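You operate a simulated robot arm through the tools that you are given. There is no shell and no other tool.

The job below is to be done with a simulated robot arm. You get a single attempt, and the scene is never put back.

JOB
Space the blue slide from the red one with the 160 mm bar and clamp it.
Fine: leave the bar between them.

The check looks at the end state, three seconds after you hand in, the way a careful person would. Anything else that was tipped, shoved, dropped, spilled or broken makes it a failure.

ROBOT AND FRAMES
A 7-joint arm with a two-finger parallel gripper, fixed in place. Base frame: the origin is at the foot of the arm, x ahead of it, y to its left, z up. Units: mm, rad, N and s.
Its first joint turns from -2.897 to 2.897 rad. Payload 3.43 kg.
The TCP is the grasp point between the finger pads, 34 mm short of the fingertips. In the tool frame z runs along the fingers and y along their closing line. The gripper opens to 128 mm. The fingers are 24 mm wide and 12 mm thick; the gripper's body (48 by 130 mm) begins 96 mm behind the TCP.
Orientation is that of the tool frame in the base frame, as [roll, pitch, yaw] about the fixed x, y, z axes, in that order (R = Rz(yaw) Ry(pitch) Rx(roll)). With the fingers straight down and closing along the base's y, the tool's x points along the base's -x, its y along +y and its z along -z.

CONTROLS
- The arm moves only by the tool apply_moves. Its arguments are lists of equal length, an entry for each row: "travel": the shift along the tool's x, y, z in mm, a list of three; "turn": the turn, a rotation vector about the tool's x, y, z in rad, a list of three; "fingers": the opening, from 0 (shut) to 1 (fully open). In form: {"travel": [[x, y, z], ...], "turn": [[wx, wy, wz], ...], "fingers": [fingers, ...]}. A call has 1 to 20 rows; each row is the pose to reach, as a shift and turn from the pose commanded when the call began, along the tool's axes at that moment. A row lasts 0.2 s, in which the tool goes at most 50 mm and 0.15 rad; a call with a longer step from one row to the next is refused whole, and so is a gripper value outside its range. A pose out of reach is approached as far as the arm can. The call stops where the force on the tool passes 90 N (or 10 N more than at its start, if that is more) or the arm is blocked; 0.2 s more then pass. The fingers move at their own pace (about 153 mm/s each) and stop on an object; they squeeze with about 36 N. The grip force told is the motor's: it shows also when the fingers shut on nothing. Time passes only in rows, and 0.2 s behind the last, so rows that repeat a pose let the fingers close. The reply holds the time, the measured pose of the TCP, the force on the tool along the base axes, the opening and the grip force, in the units named above and with some noise, with the torque about the TCP (base axes, N m) and any sound that the robot's microphone picked up.
- Cameras (640 x 400 px; columns grow to the right, rows downward): "scene" is fixed at [403.4, 510.9, 1497.7]; the picture's right is [-0.23, -0.97, 0.00], its down [-0.91, 0.22, -0.35] and it looks along [0.34, -0.08, -0.94] (base axes); focal length 326 px, centre (320, 200). "wrist" rides on the gripper at [76, -11, -160] in the tool frame; the picture's right is [0.15, 0.99, 0.00], its down [-0.88, 0.13, -0.46] and it looks along [-0.45, 0.07, 0.89] (tool axes); focal length 234 px, centre (320, 200). There is no depth. A picture from a camera that has moved, and an enlarged one, comes with that camera's place and axes in the base frame and with its lens. The place of the scene camera against the robot may be out by one fixed shift of up to 12 mm in any direction.
- get_image(camera): a new picture of that camera. No time passes.
- enlarge(camera, box): a new picture of the part [left, top, right, bottom] of that camera's present view, enlarged. No time passes.
- job_done(): hands the job in; it is judged then, once.

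Places have to be worked out from the pictures, the camera data and where the tool is seen. Open the gripper and draw the arm clear of the work before you hand the job in, unless the task says otherwise.

The tools are called after ">>>" by a JSON object that holds its "name" and its "arguments". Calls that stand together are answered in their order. apply_moves: Moves the arm, as the interface text tells. Its arguments: {"type":"object","properties":{"travel":{"type":"array"},"turn":{"type":"array"},"fingers":{"type":"array"}},"required":["travel","turn","fingers"]} The other tools are called the same way: get_image (camera) takes a picture; enlarge (camera, box) takes an enlarged picture of a part of a camera's view; job_done () hands the job in.

At the start:

```text
time_s: 0.0
tcp_pos: [484.4, 321.0, 985.0]
ee_rot: [3.14, -0.001, -3.142]
ft_force: [0.3, 0.0, -0.2]
ft_torque: [-0.01, 0.02, -0.02]
opening: 127.9
gripper_force: 0.1
```

scene: 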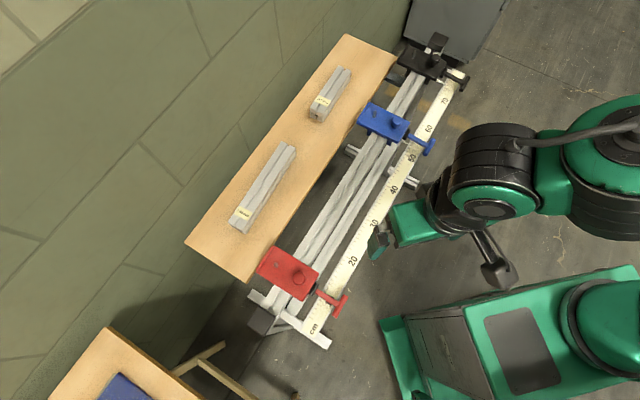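
wrist: 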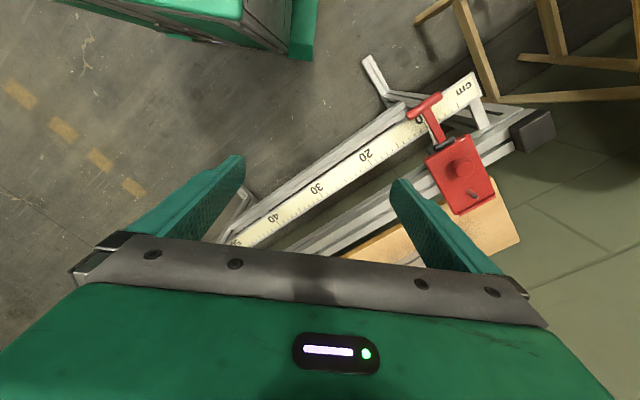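

I'll begin by looking closely at the scene: a rail with a red slide near, a blue slide far, a scale, and two bars on a wooden shelf. I enlarge the parts to read labels and see the clamps.

>>> {"name": "enlarge", "arguments": {"camera": "scene", "box": [220, 130, 340, 240]}}

>>> {"name": "enlarge", "arguments": {"camera": "scene", "box": [290, 50, 390, 130]}}

>>> {"name": "enlarge", "arguments": {"camera": "scene", "box": [340, 30, 480, 190]}}

>>> {"name": "enlarge", "arguments": {"camera": "scene", "box": [230, 220, 370, 360]}}

>>> {"name": "enlarge", "arguments": {"camera": "wrist", "box": [360, 40, 560, 260]}}

```text
3.64 times, centred on (280, 185) of scene
camera zoom: at [403.4, 510.9, 1497.7], right [-0.23, -0.97, 0.0], down [-0.91, 0.22, -0.35], along [0.34, -0.08, -0.94], focal length 1185 px, centre (466, 254)
```

zoom: 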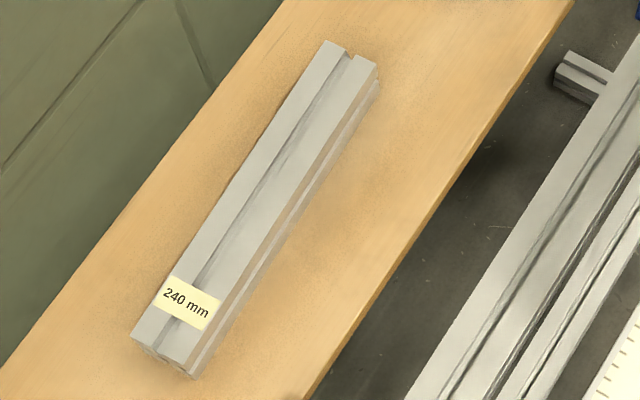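

```text
5.00 times, centred on (340, 90) of scene
camera zoom: at [403.4, 510.9, 1497.7], right [-0.23, -0.97, 0.0], down [-0.91, 0.22, -0.35], along [0.34, -0.08, -0.94], focal length 1629 px, centre (220, 750)
```

zoom: 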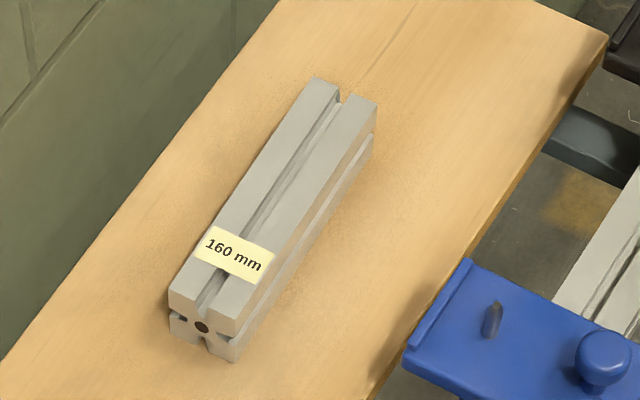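

```text
2.50 times, centred on (410, 110) of scene
camera zoom: at [403.4, 510.9, 1497.7], right [-0.23, -0.97, 0.0], down [-0.91, 0.22, -0.35], along [0.34, -0.08, -0.94], focal length 815 px, centre (95, 425)
```

zoom: 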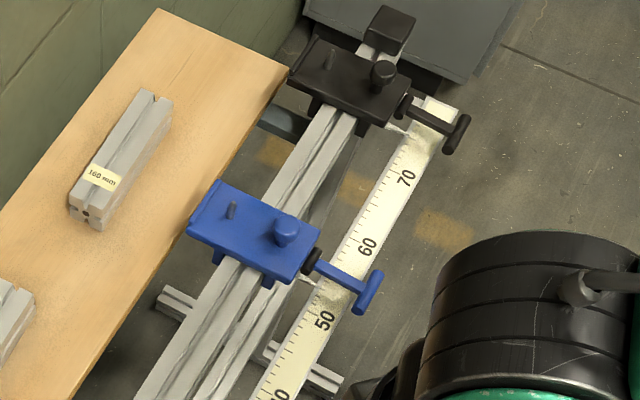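

```text
2.86 times, centred on (300, 290) of scene
camera zoom: at [403.4, 510.9, 1497.7], right [-0.23, -0.97, 0.0], down [-0.91, 0.22, -0.35], along [0.34, -0.08, -0.94], focal length 931 px, centre (377, -57)
```

zoom: 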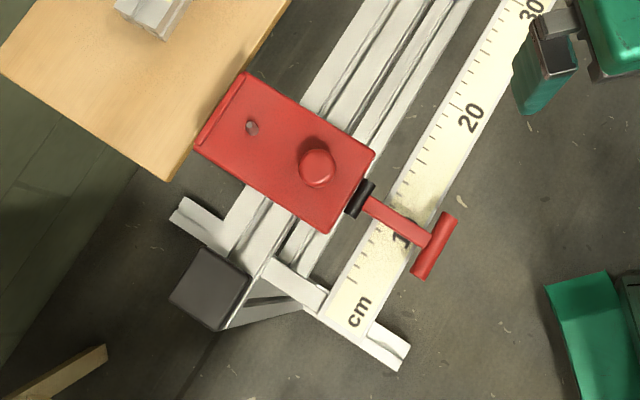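

```text
1.82 times, centred on (460, 150) of wrist
camera zoom: at [409.3, 310.0, 1145.1], right [-0.15, 0.99, 0.0], down [0.88, 0.13, 0.45], along [0.45, 0.07, -0.89], focal length 426 px, centre (66, 291)
```

zoom: 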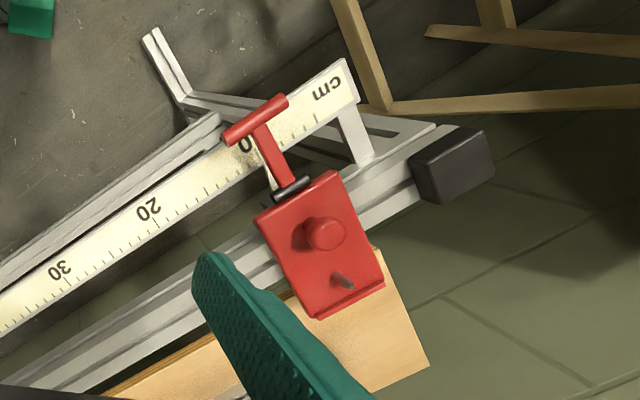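

The red slide's knob triangulates to about (494, 534, 817) and the blue's to about (804, 225, 817), so the rail runs diagonally along (0.71, -0.71). I move level toward the blue slide to look at it and the 160 mm bar with the wrist camera.

>>> {"name": "apply_moves", "arguments": {"travel": [[-38, -18, 0], [-76, -37, 0], [-114, -55, 0], [-152, -74, 0], [-190, -92, 0], [-226, -111, 0], [-226, -111, 0]], "turn": [[0, 0, 0], [0, 0, 0], [0, 0, 0], [0, 0, 0], [0, 0, 0], [0, 0, 0], [0, 0, 0]], "fingers": [1, 1, 1, 1, 1, 1, 1]}}

>>> {"name": "get_image", "arguments": {"camera": "wrist"}}

>>> {"name": "get_image", "arguments": {"camera": "scene"}}

```text
time_s: 1.6
tcp_pos: [699.3, 210.1, 995.1]
ee_rot: [-3.141, 0.012, 3.141]
ft_force: [-0.6, -0.6, -0.3]
ft_torque: [0.0, -0.01, 0.03]
opening: 127.9
gripper_force: 0.0
```

```text
taken
camera wrist: at [622.8, 199.4, 1152.9], right [-0.15, 0.99, 0.0], down [0.88, 0.13, 0.47], along [0.46, 0.07, -0.88], focal length 234 px, centre (320, 200)
```

wrist: 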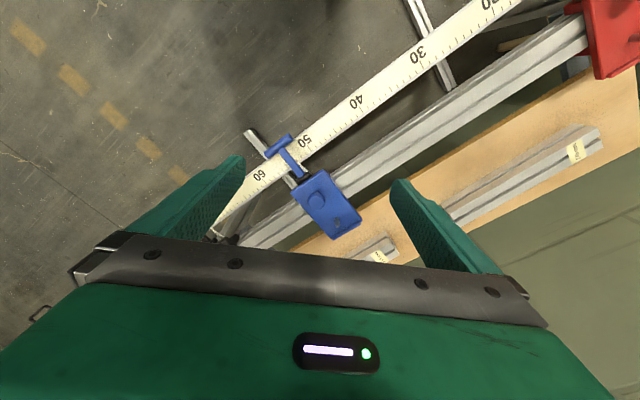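

```text
taken
```

scene: 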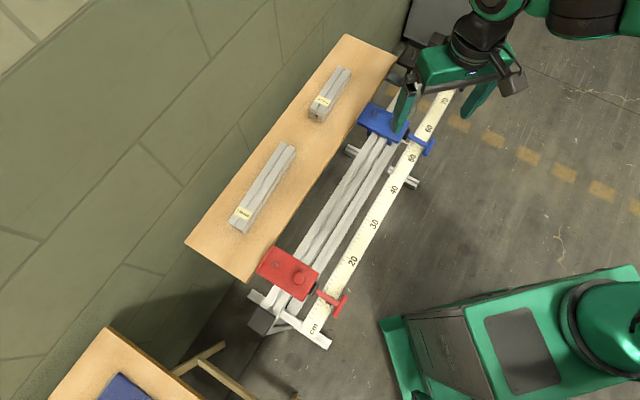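

The wrist now sees the blue slide, its T-handle and the bars. I zoom in on the details from here.

>>> {"name": "enlarge", "arguments": {"camera": "wrist", "box": [220, 110, 400, 270]}}

>>> {"name": "enlarge", "arguments": {"camera": "wrist", "box": [480, 0, 640, 110]}}

>>> {"name": "enlarge", "arguments": {"camera": "scene", "box": [340, 80, 450, 200]}}

```text
2.50 times, centred on (310, 190) of wrist
camera zoom: at [622.8, 199.4, 1152.9], right [-0.15, 0.99, 0.0], down [0.88, 0.13, 0.47], along [0.46, 0.07, -0.88], focal length 585 px, centre (345, 225)
```

zoom: 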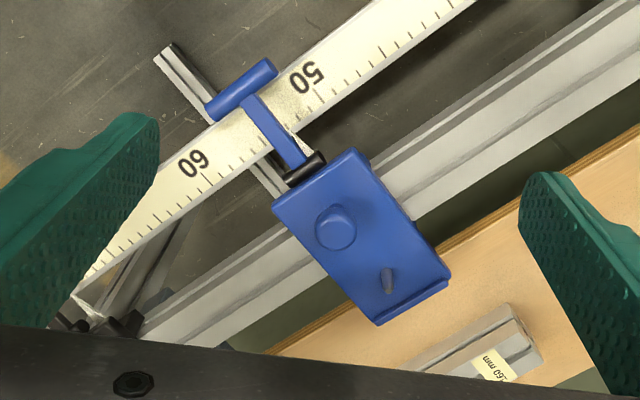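

```text
3.64 times, centred on (560, 55) of wrist
camera zoom: at [622.8, 199.4, 1152.9], right [-0.15, 0.99, 0.0], down [0.88, 0.13, 0.47], along [0.46, 0.07, -0.88], focal length 852 px, centre (-553, 727)
```

zoom: 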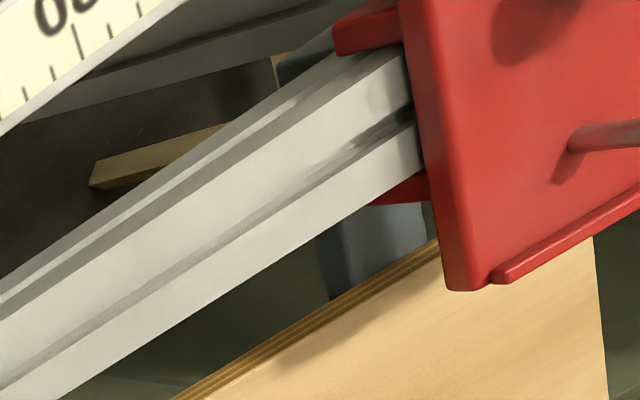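

```text
3.33 times, centred on (395, 140) of scene
camera zoom: at [403.4, 510.9, 1497.7], right [-0.23, -0.97, 0.0], down [-0.91, 0.22, -0.35], along [0.34, -0.08, -0.94], focal length 1086 px, centre (70, 400)
```

zoom: 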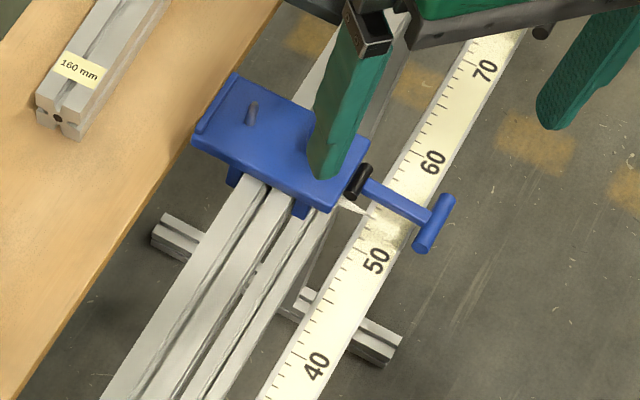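

The label of the 160 mm bar triangulates to about (935, 376, 775), roughly 1010 mm from the base axis, so reach may need tilting. I go down a bit and check whether the measured pose follows the command.

>>> {"name": "apply_moves", "arguments": {"travel": [[0, 0, 20], [0, 0, 40], [0, 0, 55], [0, 0, 55], [0, 0, 55]], "turn": [[0, 0, 0], [0, 0, 0], [0, 0, 0], [0, 0, 0], [0, 0, 0]], "fingers": [1, 1, 1, 1, 1]}}

```text
time_s: 2.8
tcp_pos: [696.6, 211.0, 938.7]
ee_rot: [3.142, 0.012, -3.141]
ft_force: [0.2, -0.8, -0.6]
ft_torque: [-0.01, -0.01, 0.01]
opening: 127.9
gripper_force: 0.0
```

The command was clipped by reach at height; lower down, the arm follows. I now turn the gripper 45° so its closing line is across the bar, and move to a viewpoint over the rail/shelf edge.

>>> {"name": "apply_moves", "arguments": {"travel": [[-14, 20, 6], [-28, 40, 13], [-42, 60, 20], [-56, 80, 26], [-70, 100, 33], [-83, 119, 39], [-83, 119, 39]], "turn": [[0, 0, 0.13], [0, 0, 0.26], [0, 0, 0.39], [0, 0, 0.52], [0, 0, 0.65], [0, 0, 0.785], [0, 0, 0.785]], "fingers": [1, 1, 1, 1, 1, 1, 1]}}

>>> {"name": "get_image", "arguments": {"camera": "wrist"}}

>>> {"name": "get_image", "arguments": {"camera": "scene"}}

```text
time_s: 4.4
tcp_pos: [782.7, 330.7, 901.5]
ee_rot: [3.133, 0.009, 2.356]
ft_force: [0.4, -0.8, -0.7]
ft_torque: [0.03, 0.04, 0.02]
opening: 128.2
gripper_force: 0.1
```

```text
taken
camera wrist: at [720.5, 376.2, 1060.2], right [0.6, 0.8, 0.01], down [0.71, -0.53, 0.46], along [0.38, -0.27, -0.89], focal length 234 px, centre (320, 200)
```

wrist: 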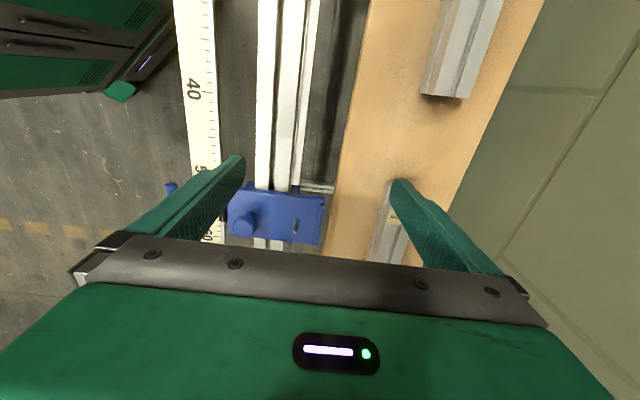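

```text
taken
```

scene: 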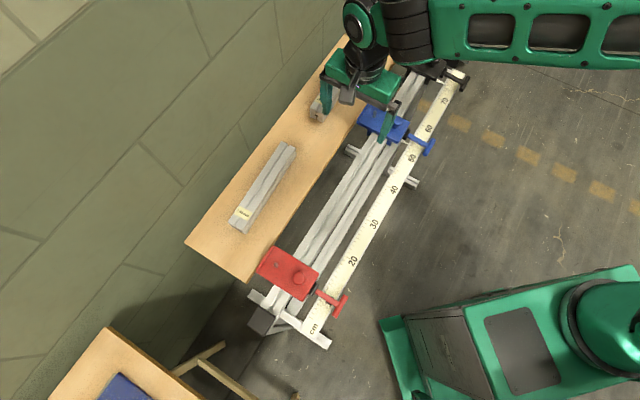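

I see the bar end beside the right finger and the blue slide in view. I enlarge both for measurement.

>>> {"name": "enlarge", "arguments": {"camera": "wrist", "box": [330, 150, 450, 270]}}

>>> {"name": "enlarge", "arguments": {"camera": "wrist", "box": [150, 130, 350, 270]}}

```text
3.33 times, centred on (390, 210) of wrist
camera zoom: at [720.5, 376.2, 1060.2], right [0.6, 0.8, 0.01], down [0.71, -0.53, 0.46], along [0.38, -0.27, -0.89], focal length 781 px, centre (87, 167)
```

zoom: 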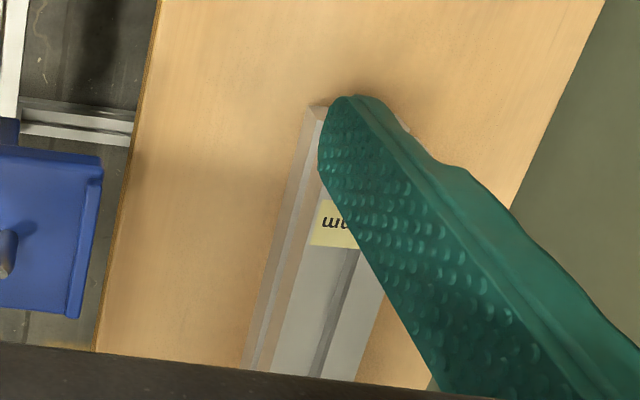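

```text
2.86 times, centred on (250, 200) of wrist
camera zoom: at [720.5, 376.2, 1060.2], right [0.6, 0.8, 0.01], down [0.71, -0.53, 0.46], along [0.38, -0.27, -0.89], focal length 669 px, centre (520, 200)
```

zoom: 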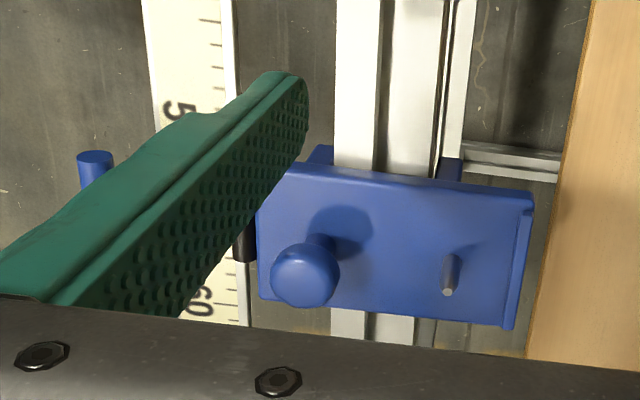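

Using two wrist views, the knob of the blue slide is at about (791, 219, 837) and the bar's label at about (916, 364, 795); the scene camera seems offset ~14 mm in y. I level the tool and move closer over the bar to test reach and see it clearly.

>>> {"name": "apply_moves", "arguments": {"travel": [[-20, 15, 0], [-40, 31, 0], [-60, 46, 0], [-80.6, 62.2, 0], [-80.6, 62.2, 0], [-80.6, 62.2, 0]], "turn": [[0.002, 0.002, 0], [0.004, 0.004, 0], [0.006, 0.006, 0], [0.0088, 0.0088, 0], [0.0088, 0.0088, 0], [0.0088, 0.0088, 0]], "fingers": [1, 1, 1, 1, 1, 1]}}

>>> {"name": "get_image", "arguments": {"camera": "wrist"}}

>>> {"name": "get_image", "arguments": {"camera": "scene"}}

```text
time_s: 5.8
tcp_pos: [881.8, 316.4, 904.3]
ee_rot: [-3.141, 0.001, 2.356]
ft_force: [-0.2, 0.4, -0.3]
ft_torque: [-0.02, 0.0, 0.02]
opening: 127.9
gripper_force: 0.1
```

```text
taken
camera wrist: at [822.3, 362.3, 1063.2], right [0.6, 0.8, 0.0], down [0.72, -0.53, 0.46], along [0.37, -0.27, -0.89], focal length 234 px, centre (320, 200)
```

wrist: 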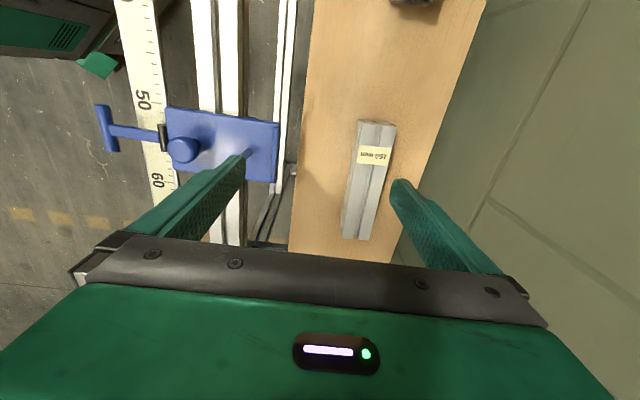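

```text
taken
```

scene: 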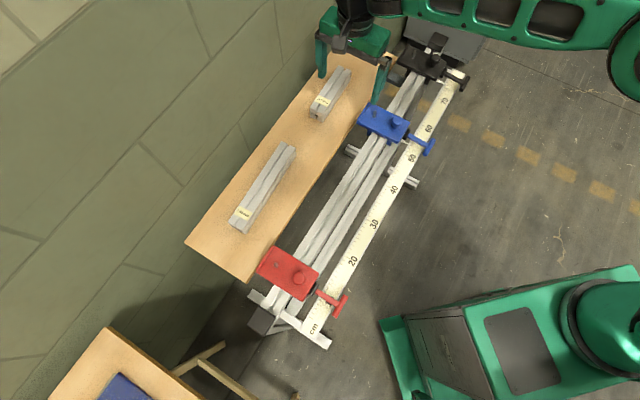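

The tool reached 937 mm radius level, with the bar now well in view. I zoom into the bar and the blue slide's handle.

>>> {"name": "enlarge", "arguments": {"camera": "wrist", "box": [310, 100, 430, 260]}}

>>> {"name": "enlarge", "arguments": {"camera": "wrist", "box": [80, 60, 300, 220]}}

```text
2.50 times, centred on (370, 180) of wrist
camera zoom: at [822.3, 362.3, 1063.2], right [0.6, 0.8, 0.0], down [0.72, -0.53, 0.46], along [0.37, -0.27, -0.89], focal length 585 px, centre (195, 250)
```

zoom: 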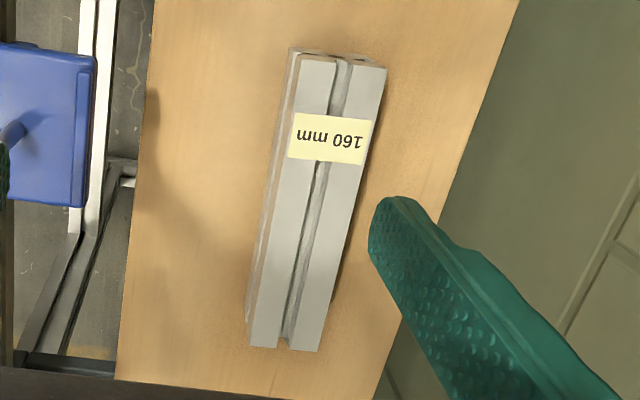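

```text
2.50 times, centred on (190, 140) of wrist
camera zoom: at [822.3, 362.3, 1063.2], right [0.6, 0.8, 0.0], down [0.72, -0.53, 0.46], along [0.37, -0.27, -0.89], focal length 585 px, centre (645, 350)
```

zoom: 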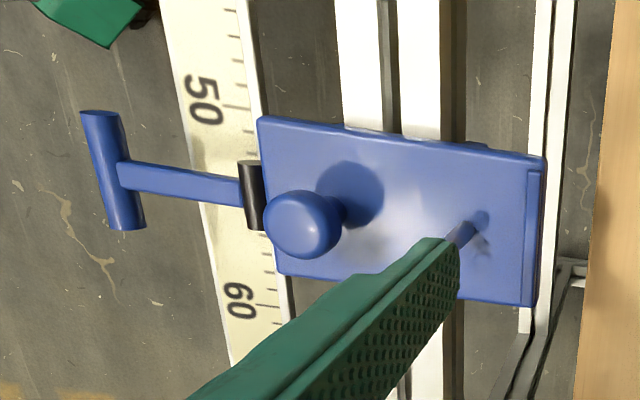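

The bar measures 160 × 40 mm, its top at z≈787, centre about (958, 336), axis yawed about −42.3° (rail is −45°); that's 1015 mm out, so I tilt the tool 30° along the bar to gain reach. I move above its centre with the fingers part-closed to stay clear of the panel behind.

>>> {"name": "apply_moves", "arguments": {"travel": [[-10, 17, 6], [-20, 34, 12], [-30, 51, 18], [-40, 67.7, 24], [-40, 67.7, 24], [-40, 67.7, 24]], "turn": [[-0.003, -0.131, -0.0115], [-0.006, -0.262, -0.023], [-0.009, -0.393, -0.0345], [-0.0123, -0.5236, -0.0459], [-0.0123, -0.5236, -0.0459], [-0.0123, -0.5236, -0.0459]], "fingers": [0.8, 0.66, 0.66, 0.66, 0.66, 0.66]}}

>>> {"name": "get_image", "arguments": {"camera": "wrist"}}

>>> {"name": "get_image", "arguments": {"camera": "scene"}}

```text
time_s: 7.2
tcp_pos: [958.0, 337.5, 878.0]
ee_rot: [-3.14, 0.525, 2.404]
ft_force: [0.1, -0.2, -1.3]
ft_torque: [0.02, 0.04, 0.03]
opening: 84.6
gripper_force: 0.1
```

```text
taken
camera wrist: at [844.5, 426.6, 978.0], right [0.57, 0.82, -0.07], down [0.48, -0.26, 0.83], along [0.66, -0.51, -0.55], focal length 234 px, centre (320, 200)
```

wrist: 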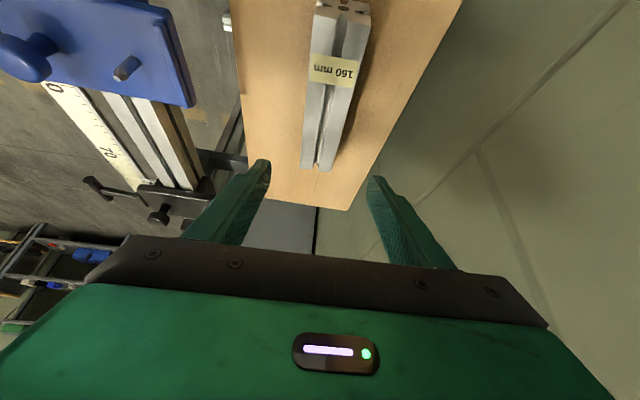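

```text
taken
```

scene: 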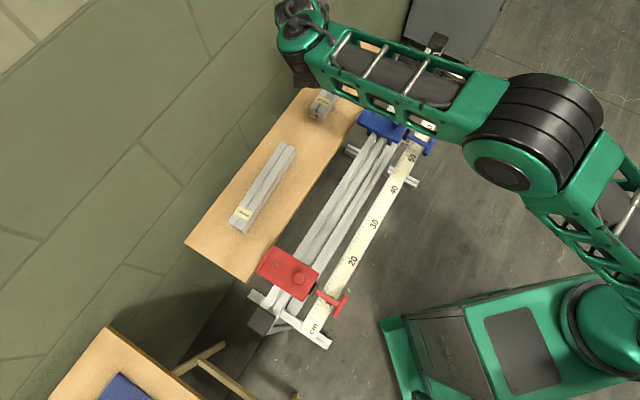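

Pose reached, bar is ahead in view between the fingers' line. I zoom to confirm the bar's position before descending.

>>> {"name": "enlarge", "arguments": {"camera": "wrist", "box": [260, 0, 420, 190]}}

>>> {"name": "enlarge", "arguments": {"camera": "scene", "box": [270, 0, 390, 140]}}

```text
2.11 times, centred on (340, 95) of wrist
camera zoom: at [844.5, 426.6, 978.0], right [0.57, 0.82, -0.07], down [0.48, -0.26, 0.83], along [0.66, -0.51, -0.55], focal length 493 px, centre (278, 421)
```

zoom: 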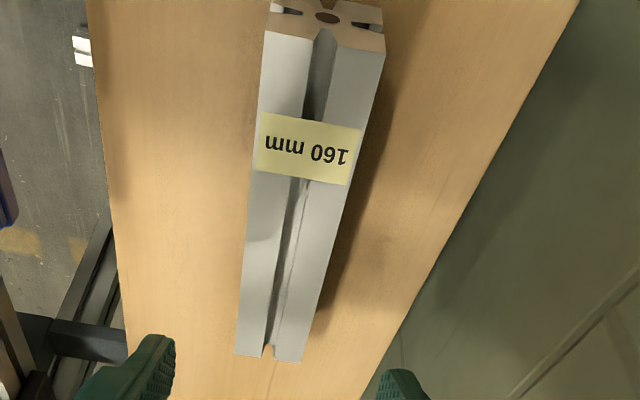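

```text
2.86 times, centred on (330, 70) of scene
camera zoom: at [403.4, 510.9, 1497.7], right [-0.23, -0.97, 0.0], down [-0.91, 0.22, -0.35], along [0.34, -0.08, -0.94], focal length 931 px, centre (291, 571)
```

zoom: 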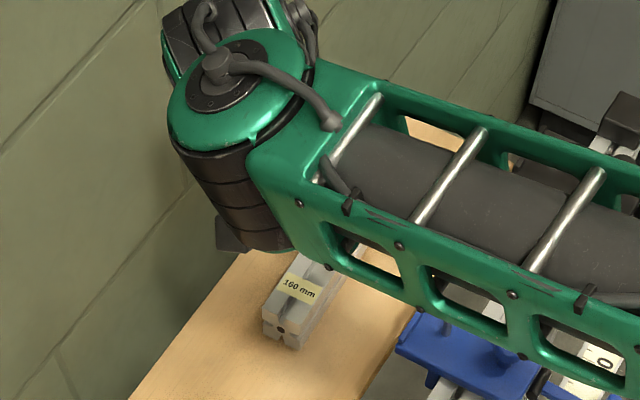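

Both views agree to within 1–2 mm, so I descend straight down about 90 mm onto the bar's centre with the fingers either side of it.

>>> {"name": "apply_moves", "arguments": {"travel": [[14.8, 0, 22.6], [29.6, 0, 45.2], [39.5, 0, 60.3], [44.5, 0, 67.9], [49.4, 0, 75.4], [49.4, 0, 75.4]], "turn": [[0, 0, 0], [0, 0, 0], [0, 0, 0], [0, 0, 0], [0, 0, 0], [0, 0, 0]], "fingers": [0.66, 0.66, 0.66, 0.66, 0.66, 0.66]}}

>>> {"name": "get_image", "arguments": {"camera": "wrist"}}

>>> {"name": "get_image", "arguments": {"camera": "scene"}}

```text
time_s: 8.6
tcp_pos: [955.4, 340.2, 787.8]
ee_rot: [3.141, 0.525, 2.405]
ft_force: [0.1, 0.8, 0.2]
ft_torque: [-0.02, -0.01, 0.0]
opening: 84.6
gripper_force: 0.1
```

```text
taken
camera wrist: at [840.9, 430.0, 887.4], right [0.57, 0.82, -0.07], down [0.48, -0.26, 0.83], along [0.66, -0.51, -0.55], focal length 234 px, centre (320, 200)
```

wrist: 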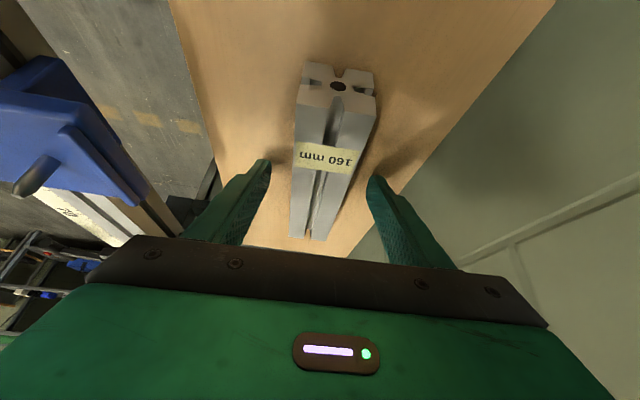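

```text
taken
```

scene: 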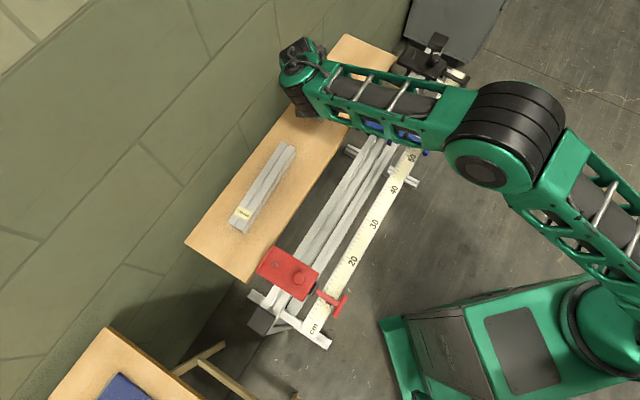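

The fingers straddle the bar without contact. I close on it.

>>> {"name": "apply_moves", "arguments": {"travel": [[0, 0, 0], [0, 0, 0], [0, 0, 0], [0, 0, 0]], "turn": [[0, 0, 0], [0, 0, 0], [0, 0, 0], [0, 0, 0]], "fingers": [0.45, 0.2, 0.2, 0.2]}}

>>> {"name": "get_image", "arguments": {"camera": "wrist"}}

```text
time_s: 9.6
tcp_pos: [953.7, 340.6, 786.6]
ee_rot: [3.141, 0.525, 2.403]
ft_force: [1.3, -0.9, 0.5]
ft_torque: [-0.02, -0.12, 0.04]
opening: 39.5
gripper_force: 35.9
```

```text
taken
camera wrist: at [840.8, 430.0, 887.6], right [0.57, 0.82, -0.07], down [0.48, -0.26, 0.83], along [0.66, -0.51, -0.55], focal length 234 px, centre (320, 200)
```

wrist: 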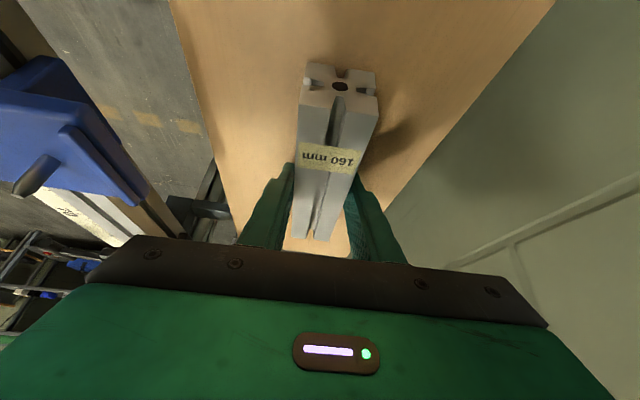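

Grip is firm (opening 39.5 mm, 36 N). I lift straight up slowly and check for slip.

>>> {"name": "apply_moves", "arguments": {"travel": [[-5, 0, -8.7], [-15, 0, -26], [-27.6, 0, -47.6], [-45.1, 0, -77.9], [-60.1, 0, -103.8], [-60.1, 0, -103.8]], "turn": [[0, 0, 0], [0, 0, 0], [0, 0, 0], [0, 0, 0], [0, 0, 0], [0, 0, 0]], "fingers": [0.2, 0.2, 0.2, 0.2, 0.2, 0.2]}}

>>> {"name": "get_image", "arguments": {"camera": "wrist"}}

>>> {"name": "get_image", "arguments": {"camera": "scene"}}

```text
time_s: 11.0
tcp_pos: [956.1, 339.4, 908.4]
ee_rot: [-3.139, 0.524, 2.405]
ft_force: [-0.2, 1.3, -1.5]
ft_torque: [0.01, 0.02, -0.04]
opening: 39.6
gripper_force: 36.0
```

```text
taken
camera wrist: at [842.4, 428.5, 1009.1], right [0.57, 0.82, -0.07], down [0.48, -0.26, 0.83], along [0.66, -0.51, -0.55], focal length 234 px, centre (320, 200)
```

wrist: 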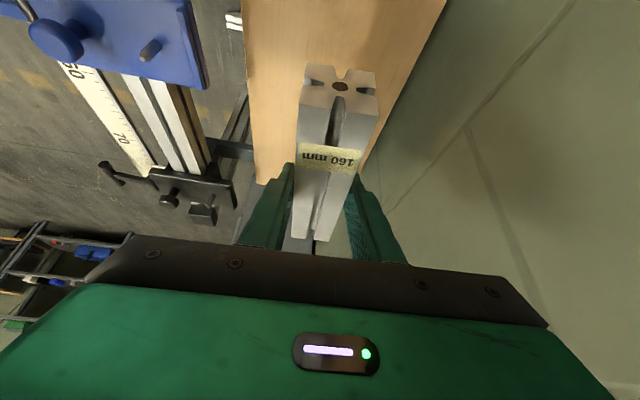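

```text
taken
```

scene: 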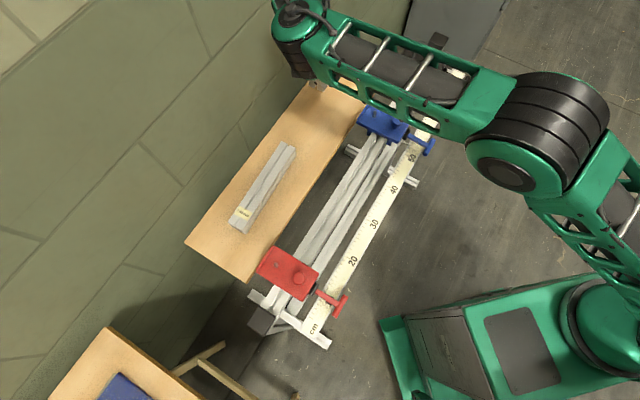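

The bar lifts cleanly and stays level in the grip. I carry it at this height over the rail, above the spot next to the red slide, turning it to the rail's −45°, then look.

>>> {"name": "apply_moves", "arguments": {"travel": [[26, -13.1, -15.7], [52, -26.2, -31.3], [78, -39.3, -47], [103.9, -52.4, -62.6], [129.9, -65.5, -78.3], [155.9, -78.6, -94], [181.9, -91.6, -109.6], [207.9, -104.7, -125.3], [233.9, -117.8, -140.9], [259.8, -130.9, -156.6], [285.8, -144, -172.2], [311.8, -157.1, -187.9], [311.8, -157.1, -187.9], [311.8, -157.1, -187.9]], "turn": [[0.002, 0, 0.0035], [0.004, 0, 0.007], [0.006, 0, 0.0105], [0.008, 0, 0.014], [0.01, 0, 0.0175], [0.012, 0, 0.021], [0.0143, 0, 0.0247], [0.0164, 0, 0.0283], [0.0185, 0, 0.0318], [0.0205, 0, 0.0353], [0.0226, 0, 0.0389], [0.0246, 0, 0.0424], [0.0246, 0, 0.0424], [0.0246, 0, 0.0424]], "fingers": [0.2, 0.2, 0.2, 0.2, 0.2, 0.2, 0.2, 0.2, 0.2, 0.2, 0.2, 0.2, 0.2, 0.2]}}

>>> {"name": "get_image", "arguments": {"camera": "wrist"}}

>>> {"name": "get_image", "arguments": {"camera": "scene"}}

```text
time_s: 14.0
tcp_pos: [580.2, 467.4, 915.4]
ee_rot: [3.14, 0.524, 2.354]
ft_force: [-0.3, 0.7, -1.8]
ft_torque: [0.01, -0.01, 0.0]
opening: 39.7
gripper_force: 35.8
```

```text
taken
camera wrist: at [472.3, 563.0, 1016.3], right [0.61, 0.79, -0.07], down [0.47, -0.29, 0.83], along [0.64, -0.54, -0.55], focal length 234 px, centre (320, 200)
```

wrist: 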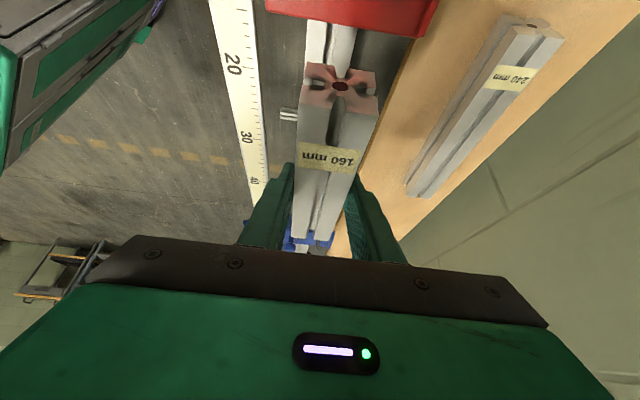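

```text
taken
```

scene: 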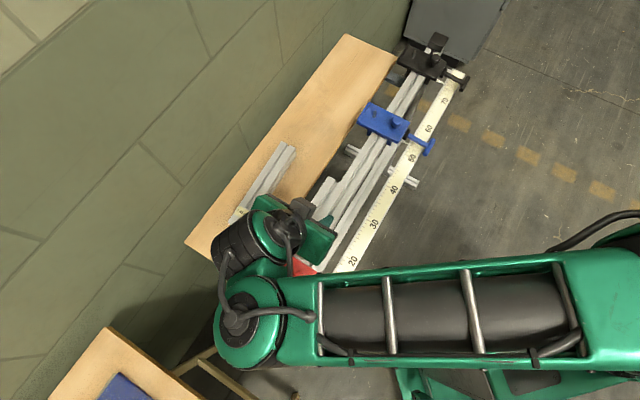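

The bar hangs above the rail with the red slide's front edge visible at the top of the wrist view. I zoom to measure the red edge, the rail's sides and the bar.

>>> {"name": "enlarge", "arguments": {"camera": "wrist", "box": [240, 0, 460, 130]}}

>>> {"name": "enlarge", "arguments": {"camera": "wrist", "box": [260, 50, 420, 260]}}

```text
2.91 times, centred on (350, 65) of wrist
camera zoom: at [472.3, 563.0, 1016.3], right [0.61, 0.79, -0.07], down [0.47, -0.29, 0.83], along [0.64, -0.54, -0.55], focal length 681 px, centre (233, 593)
```

zoom: 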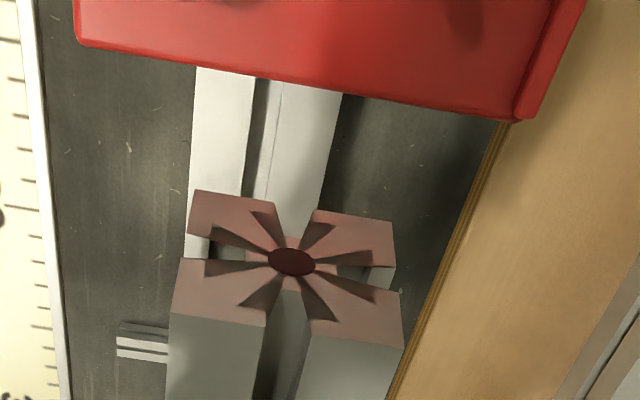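

```text
1.90 times, centred on (340, 155) of wrist
camera zoom: at [472.3, 563.0, 1016.3], right [0.61, 0.79, -0.07], down [0.47, -0.29, 0.83], along [0.64, -0.54, -0.55], focal length 446 px, centre (282, 286)
```

zoom: 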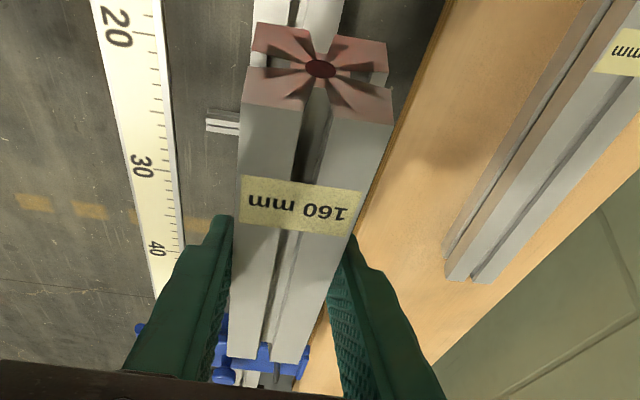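

Red's front edge measures e≈11 (along-rail), rail top is 40 mm wide centred near n≈736, and the bar's near end sits at about e≈7.5, n≈744. I shift the bar +9.5 mm along and −6 mm across the rail and lower it to hover about 15 mm above the rail, then look again.

>>> {"name": "apply_moves", "arguments": {"travel": [[-6, -3, -2], [-10.8, -6.1, 1.5], [0, -6.1, 20], [11, -6.1, 38], [21.8, -6.1, 56.7], [21.8, -6.1, 56.7]], "turn": [[0, 0, 0], [0, 0, 0], [0, 0, 0], [0, 0, 0], [0, 0, 0], [0, 0, 0]], "fingers": [0.2, 0.2, 0.2, 0.2, 0.2, 0.2]}}

>>> {"name": "get_image", "arguments": {"camera": "wrist"}}

>>> {"name": "enlarge", "arguments": {"camera": "wrist", "box": [240, 0, 460, 130]}}

>>> {"name": "enlarge", "arguments": {"camera": "wrist", "box": [260, 170, 420, 260]}}

```text
time_s: 15.4
tcp_pos: [582.7, 456.7, 853.9]
ee_rot: [3.142, 0.523, 2.354]
ft_force: [0.3, 0.1, -2.1]
ft_torque: [-0.01, 0.03, -0.01]
opening: 39.8
gripper_force: 35.8
```

```text
taken
camera wrist: at [473.4, 552.6, 955.0], right [0.61, 0.79, -0.07], down [0.47, -0.29, 0.83], along [0.64, -0.54, -0.55], focal length 234 px, centre (320, 200)
```

wrist: 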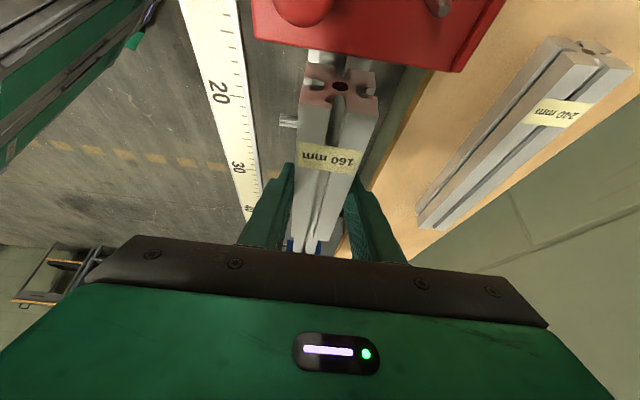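

```text
2.91 times, centred on (350, 65) of wrist
camera zoom: at [473.4, 552.6, 955.0], right [0.61, 0.79, -0.07], down [0.47, -0.29, 0.83], along [0.64, -0.54, -0.55], focal length 681 px, centre (233, 593)
```

zoom: 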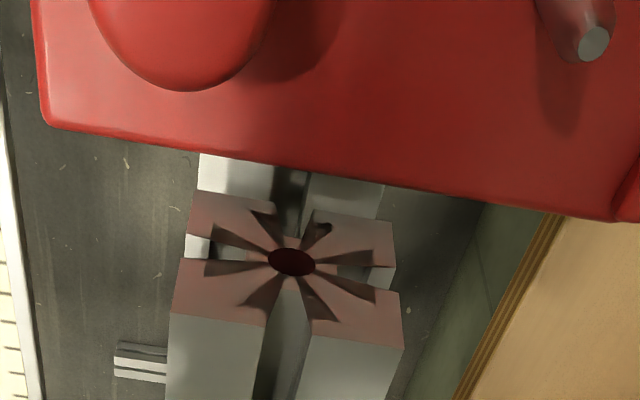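

```text
4.00 times, centred on (340, 215) of wrist
camera zoom: at [473.4, 552.6, 955.0], right [0.61, 0.79, -0.07], down [0.47, -0.29, 0.83], along [0.64, -0.54, -0.55], focal length 937 px, centre (240, 140)
```

zoom: 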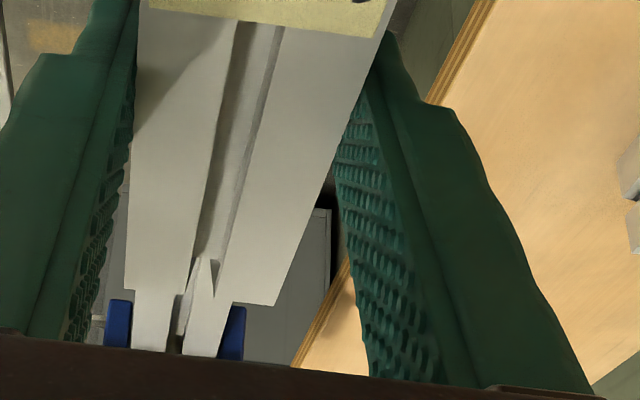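

The bar is aligned over the rail (near end about 4–5 mm clear of red's face), rail top around z≈799, bar bottom about 813. I lower in small steps, watching the force.

>>> {"name": "apply_moves", "arguments": {"travel": [[2, 0, 3.5], [4, 0, 6.9], [5, 0, 8.7], [5.5, 0, 9.5], [5.5, 0, 9.5]], "turn": [[0, 0, 0], [0, 0, 0], [0, 0, 0], [0, 0, 0], [0, 0, 0]], "fingers": [0.2, 0.2, 0.2, 0.2, 0.2]}}

>>> {"name": "get_image", "arguments": {"camera": "wrist"}}

>>> {"name": "enlarge", "arguments": {"camera": "wrist", "box": [240, 0, 460, 130]}}

```text
time_s: 16.6
tcp_pos: [582.1, 457.0, 843.3]
ee_rot: [3.141, 0.523, 2.353]
ft_force: [0.0, -0.9, -2.9]
ft_torque: [0.0, -0.01, 0.02]
opening: 39.7
gripper_force: 36.4
```

```text
taken
camera wrist: at [472.8, 552.4, 944.5], right [0.61, 0.79, -0.07], down [0.47, -0.29, 0.83], along [0.64, -0.54, -0.55], focal length 234 px, centre (320, 200)
```

wrist: 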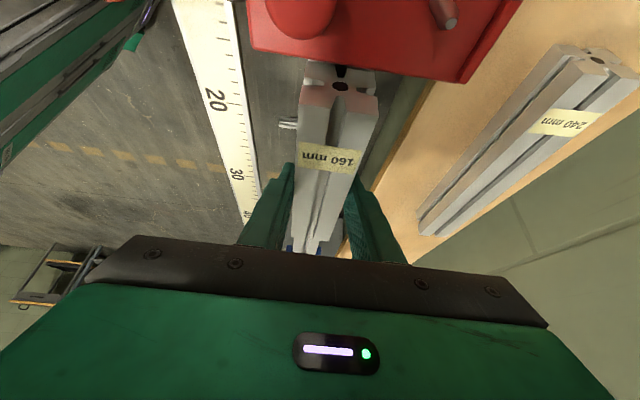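

```text
2.91 times, centred on (350, 65) of wrist
camera zoom: at [472.8, 552.4, 944.5], right [0.61, 0.79, -0.07], down [0.47, -0.29, 0.83], along [0.64, -0.54, -0.55], focal length 681 px, centre (233, 593)
```

zoom: 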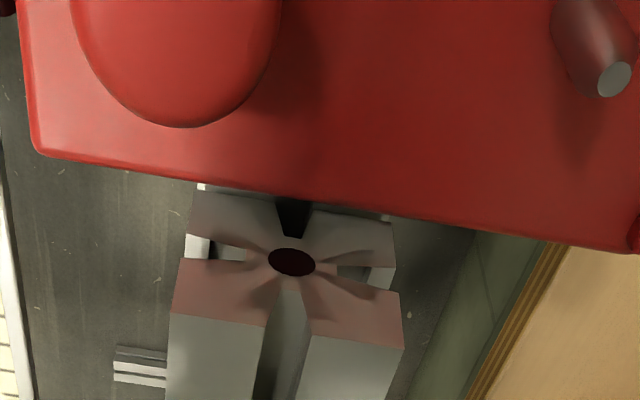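

No contact yet (bar bottom ~803); the near end still clears the red edge by roughly 4–5 mm. I lower another 2 mm and read the force.

>>> {"name": "apply_moves", "arguments": {"travel": [[0.5, 0, 0.87], [1, 0, 1.73], [1, 0, 1.73]], "turn": [[0, 0, 0], [0, 0, 0], [0, 0, 0]], "fingers": [0.2, 0.2, 0.2]}}

```text
time_s: 17.4
tcp_pos: [582.2, 455.9, 842.2]
ee_rot: [-3.141, 0.524, 2.355]
ft_force: [0.2, 1.0, -2.7]
ft_torque: [0.01, 0.03, -0.02]
opening: 39.5
gripper_force: 36.0
```

No contact yet; another 2 mm in small steps.

>>> {"name": "apply_moves", "arguments": {"travel": [[0.5, 0, 0.87], [1, 0, 1.73], [1, 0, 1.73]], "turn": [[0, 0, 0], [0, 0, 0], [0, 0, 0]], "fingers": [0.2, 0.2, 0.2]}}

```text
time_s: 18.2
tcp_pos: [581.7, 456.8, 840.1]
ee_rot: [-3.14, 0.523, 2.355]
ft_force: [-1.0, 0.7, -2.6]
ft_torque: [-0.01, 0.0, 0.01]
opening: 40.0
gripper_force: 36.5
```

Still free, about z=799.6 at the bar's bottom. Continue 1.5 mm.

>>> {"name": "apply_moves", "arguments": {"travel": [[0.4, 0, 0.65], [0.75, 0, 1.3], [0.75, 0, 1.3]], "turn": [[0, 0, 0], [0, 0, 0], [0, 0, 0]], "fingers": [0.2, 0.2, 0.2]}}

>>> {"name": "enlarge", "arguments": {"camera": "wrist", "box": [240, 0, 460, 130]}}

```text
time_s: 19.0
tcp_pos: [581.5, 456.6, 839.2]
ee_rot: [3.141, 0.522, 2.351]
ft_force: [-2.4, 0.5, 9.0]
ft_torque: [-0.58, -0.4, -0.05]
opening: 39.9
gripper_force: 36.3
```

```text
2.91 times, centred on (350, 65) of wrist
camera zoom: at [472.8, 552.1, 939.6], right [0.61, 0.79, -0.07], down [0.47, -0.29, 0.83], along [0.64, -0.54, -0.55], focal length 681 px, centre (233, 593)
```

zoom: 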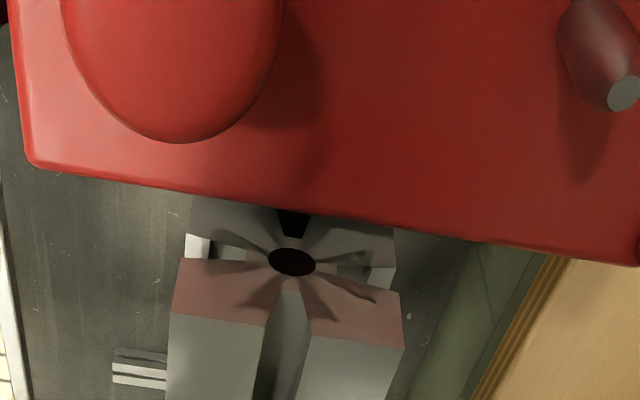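

The bar has landed on the rail (force jumped ~11 N, touching at its far end first). I open the fingers to set it down.

>>> {"name": "apply_moves", "arguments": {"travel": [[0, 0, 0], [0, 0, 0], [0, 0, 0], [0, 0, 0]], "turn": [[0, 0, 0], [0, 0, 0], [0, 0, 0], [0, 0, 0]], "fingers": [0.36, 0.45, 0.6, 0.6]}}

>>> {"name": "get_image", "arguments": {"camera": "wrist"}}

```text
time_s: 20.0
tcp_pos: [581.5, 457.9, 839.3]
ee_rot: [-3.141, 0.523, 2.354]
ft_force: [-0.5, -0.1, 0.3]
ft_torque: [-0.02, 0.0, 0.0]
opening: 76.9
gripper_force: 0.0
```

```text
taken
camera wrist: at [473.0, 552.1, 939.0], right [0.61, 0.79, -0.07], down [0.47, -0.29, 0.83], along [0.64, -0.54, -0.55], focal length 234 px, centre (320, 200)
```

wrist: 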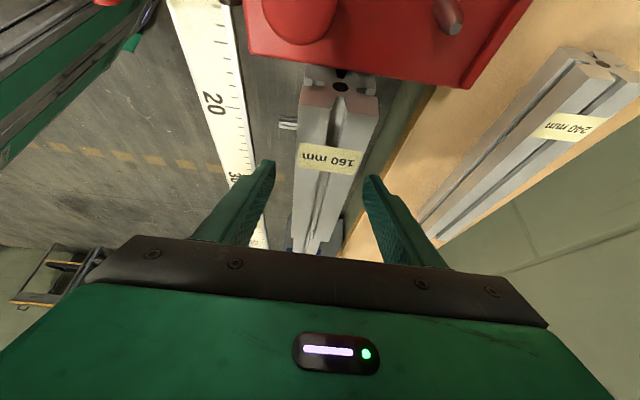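

The bar rests on the rail, grip released. I rise straight up 100 mm, then bring the tool upright and look at the red slide's handle and the placed bar.

>>> {"name": "apply_moves", "arguments": {"travel": [[-10, 0, -17.3], [-25, 0, -43.3], [-40, 0, -69.3], [-50, 0, -86.6], [-42, -11, -91], [-34, -22, -96], [-25, -33, -101], [-17.3, -44.2, -105.6], [-17.3, -44.2, -105.6], [-17.3, -44.2, -105.6]], "turn": [[0, 0, 0], [0, 0, 0], [0, 0, 0], [0, 0, 0], [0, 0.131, 0], [0, 0.262, 0], [0, 0.393, 0], [0, 0.523, 0], [0, 0.523, 0], [0, 0.523, 0]], "fingers": [0.6, 0.6, 0.6, 0.6, 0.6, 0.6, 0.6, 0.6, 0.6, 0.6]}}

>>> {"name": "get_image", "arguments": {"camera": "wrist"}}

>>> {"name": "get_image", "arguments": {"camera": "scene"}}

```text
time_s: 22.2
tcp_pos: [525.1, 452.0, 939.4]
ee_rot: [-3.14, -0.002, 2.354]
ft_force: [-0.2, 0.2, 0.4]
ft_torque: [0.03, 0.0, -0.01]
opening: 76.8
gripper_force: 0.1
```

```text
taken
camera wrist: at [464.4, 498.3, 1099.5], right [0.6, 0.8, 0.0], down [0.71, -0.53, 0.46], along [0.36, -0.27, -0.89], focal length 234 px, centre (320, 200)
```

wrist: 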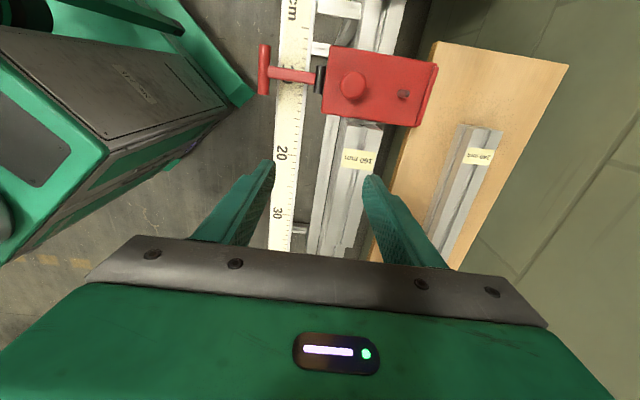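

```text
taken
```

scene: 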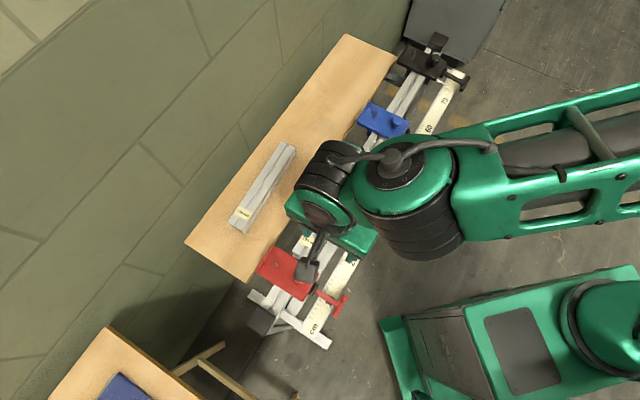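

>>> {"name": "enlarge", "arguments": {"camera": "wrist", "box": [240, 20, 460, 180]}}

>>> {"name": "enlarge", "arguments": {"camera": "wrist", "box": [290, 100, 410, 260]}}

```text
2.50 times, centred on (350, 100) of wrist
camera zoom: at [464.4, 498.3, 1099.5], right [0.6, 0.8, 0.0], down [0.71, -0.53, 0.46], along [0.36, -0.27, -0.89], focal length 585 px, centre (245, 450)
```

zoom: 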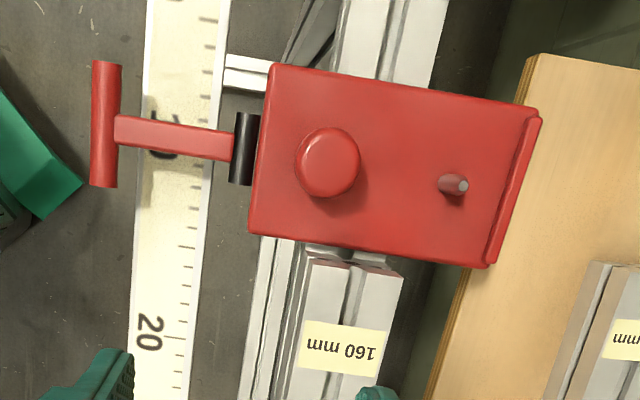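

```text
2.50 times, centred on (350, 180) of wrist
camera zoom: at [464.4, 498.3, 1099.5], right [0.6, 0.8, 0.0], down [0.71, -0.53, 0.46], along [0.36, -0.27, -0.89], focal length 585 px, centre (245, 250)
```

zoom: 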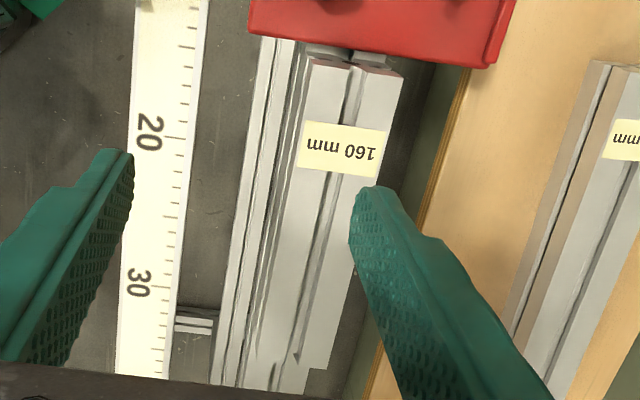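

Red's T-handle lies level like the blue one's, and the bar sits square on the rail just off red's face. Next I travel above the rail to the far side of the blue slide, to push it from its far face.

>>> {"name": "apply_moves", "arguments": {"travel": [[-37.5, 4, 3], [-75, 8, 6], [-112.5, 12, 9], [-150, 16, 12], [-188, 20, 15], [-225, 24, 18], [-263, 28, 21], [-300, 32, 25], [-338, 36, 28], [-375, 40, 31], [-413.2, 44, 34], [-413.2, 44, 34], [-413.2, 44, 34]], "turn": [[0, 0, 0], [0, 0, 0], [0, 0, 0], [0, 0, 0], [0, 0, 0], [0, 0, 0], [0, 0, 0], [0, 0, 0], [0, 0, 0], [0, 0, 0], [0, 0, 0], [0, 0, 0], [0, 0, 0]], "fingers": [0.42, 0.42, 0.42, 0.42, 0.42, 0.42, 0.42, 0.42, 0.42, 0.42, 0.42, 0.42, 0.42]}}

>>> {"name": "get_image", "arguments": {"camera": "wrist"}}

>>> {"name": "get_image", "arguments": {"camera": "scene"}}

```text
time_s: 25.0
tcp_pos: [848.3, 191.6, 906.5]
ee_rot: [-3.141, 0.001, 2.354]
ft_force: [-0.3, -0.2, -0.8]
ft_torque: [0.01, 0.0, -0.01]
opening: 53.7
gripper_force: 0.0
```

```text
taken
camera wrist: at [788.2, 236.8, 1066.1], right [0.6, 0.8, 0.0], down [0.71, -0.53, 0.46], along [0.37, -0.27, -0.89], focal length 234 px, centre (320, 200)
```

wrist: 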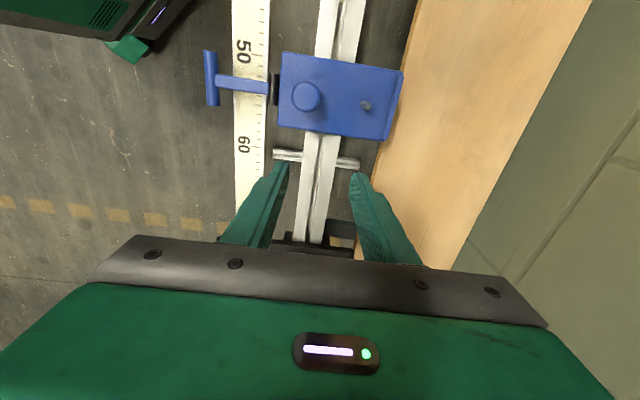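

```text
taken
```

scene: 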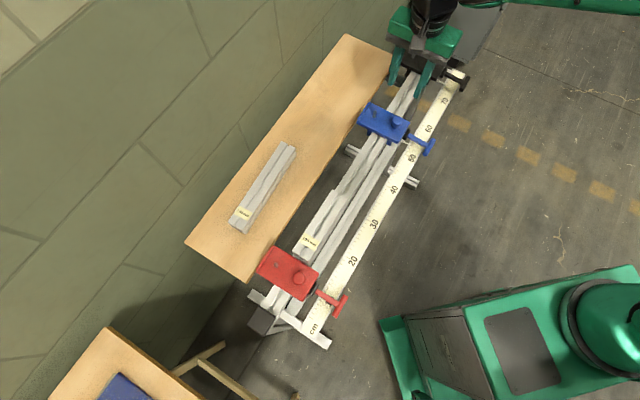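

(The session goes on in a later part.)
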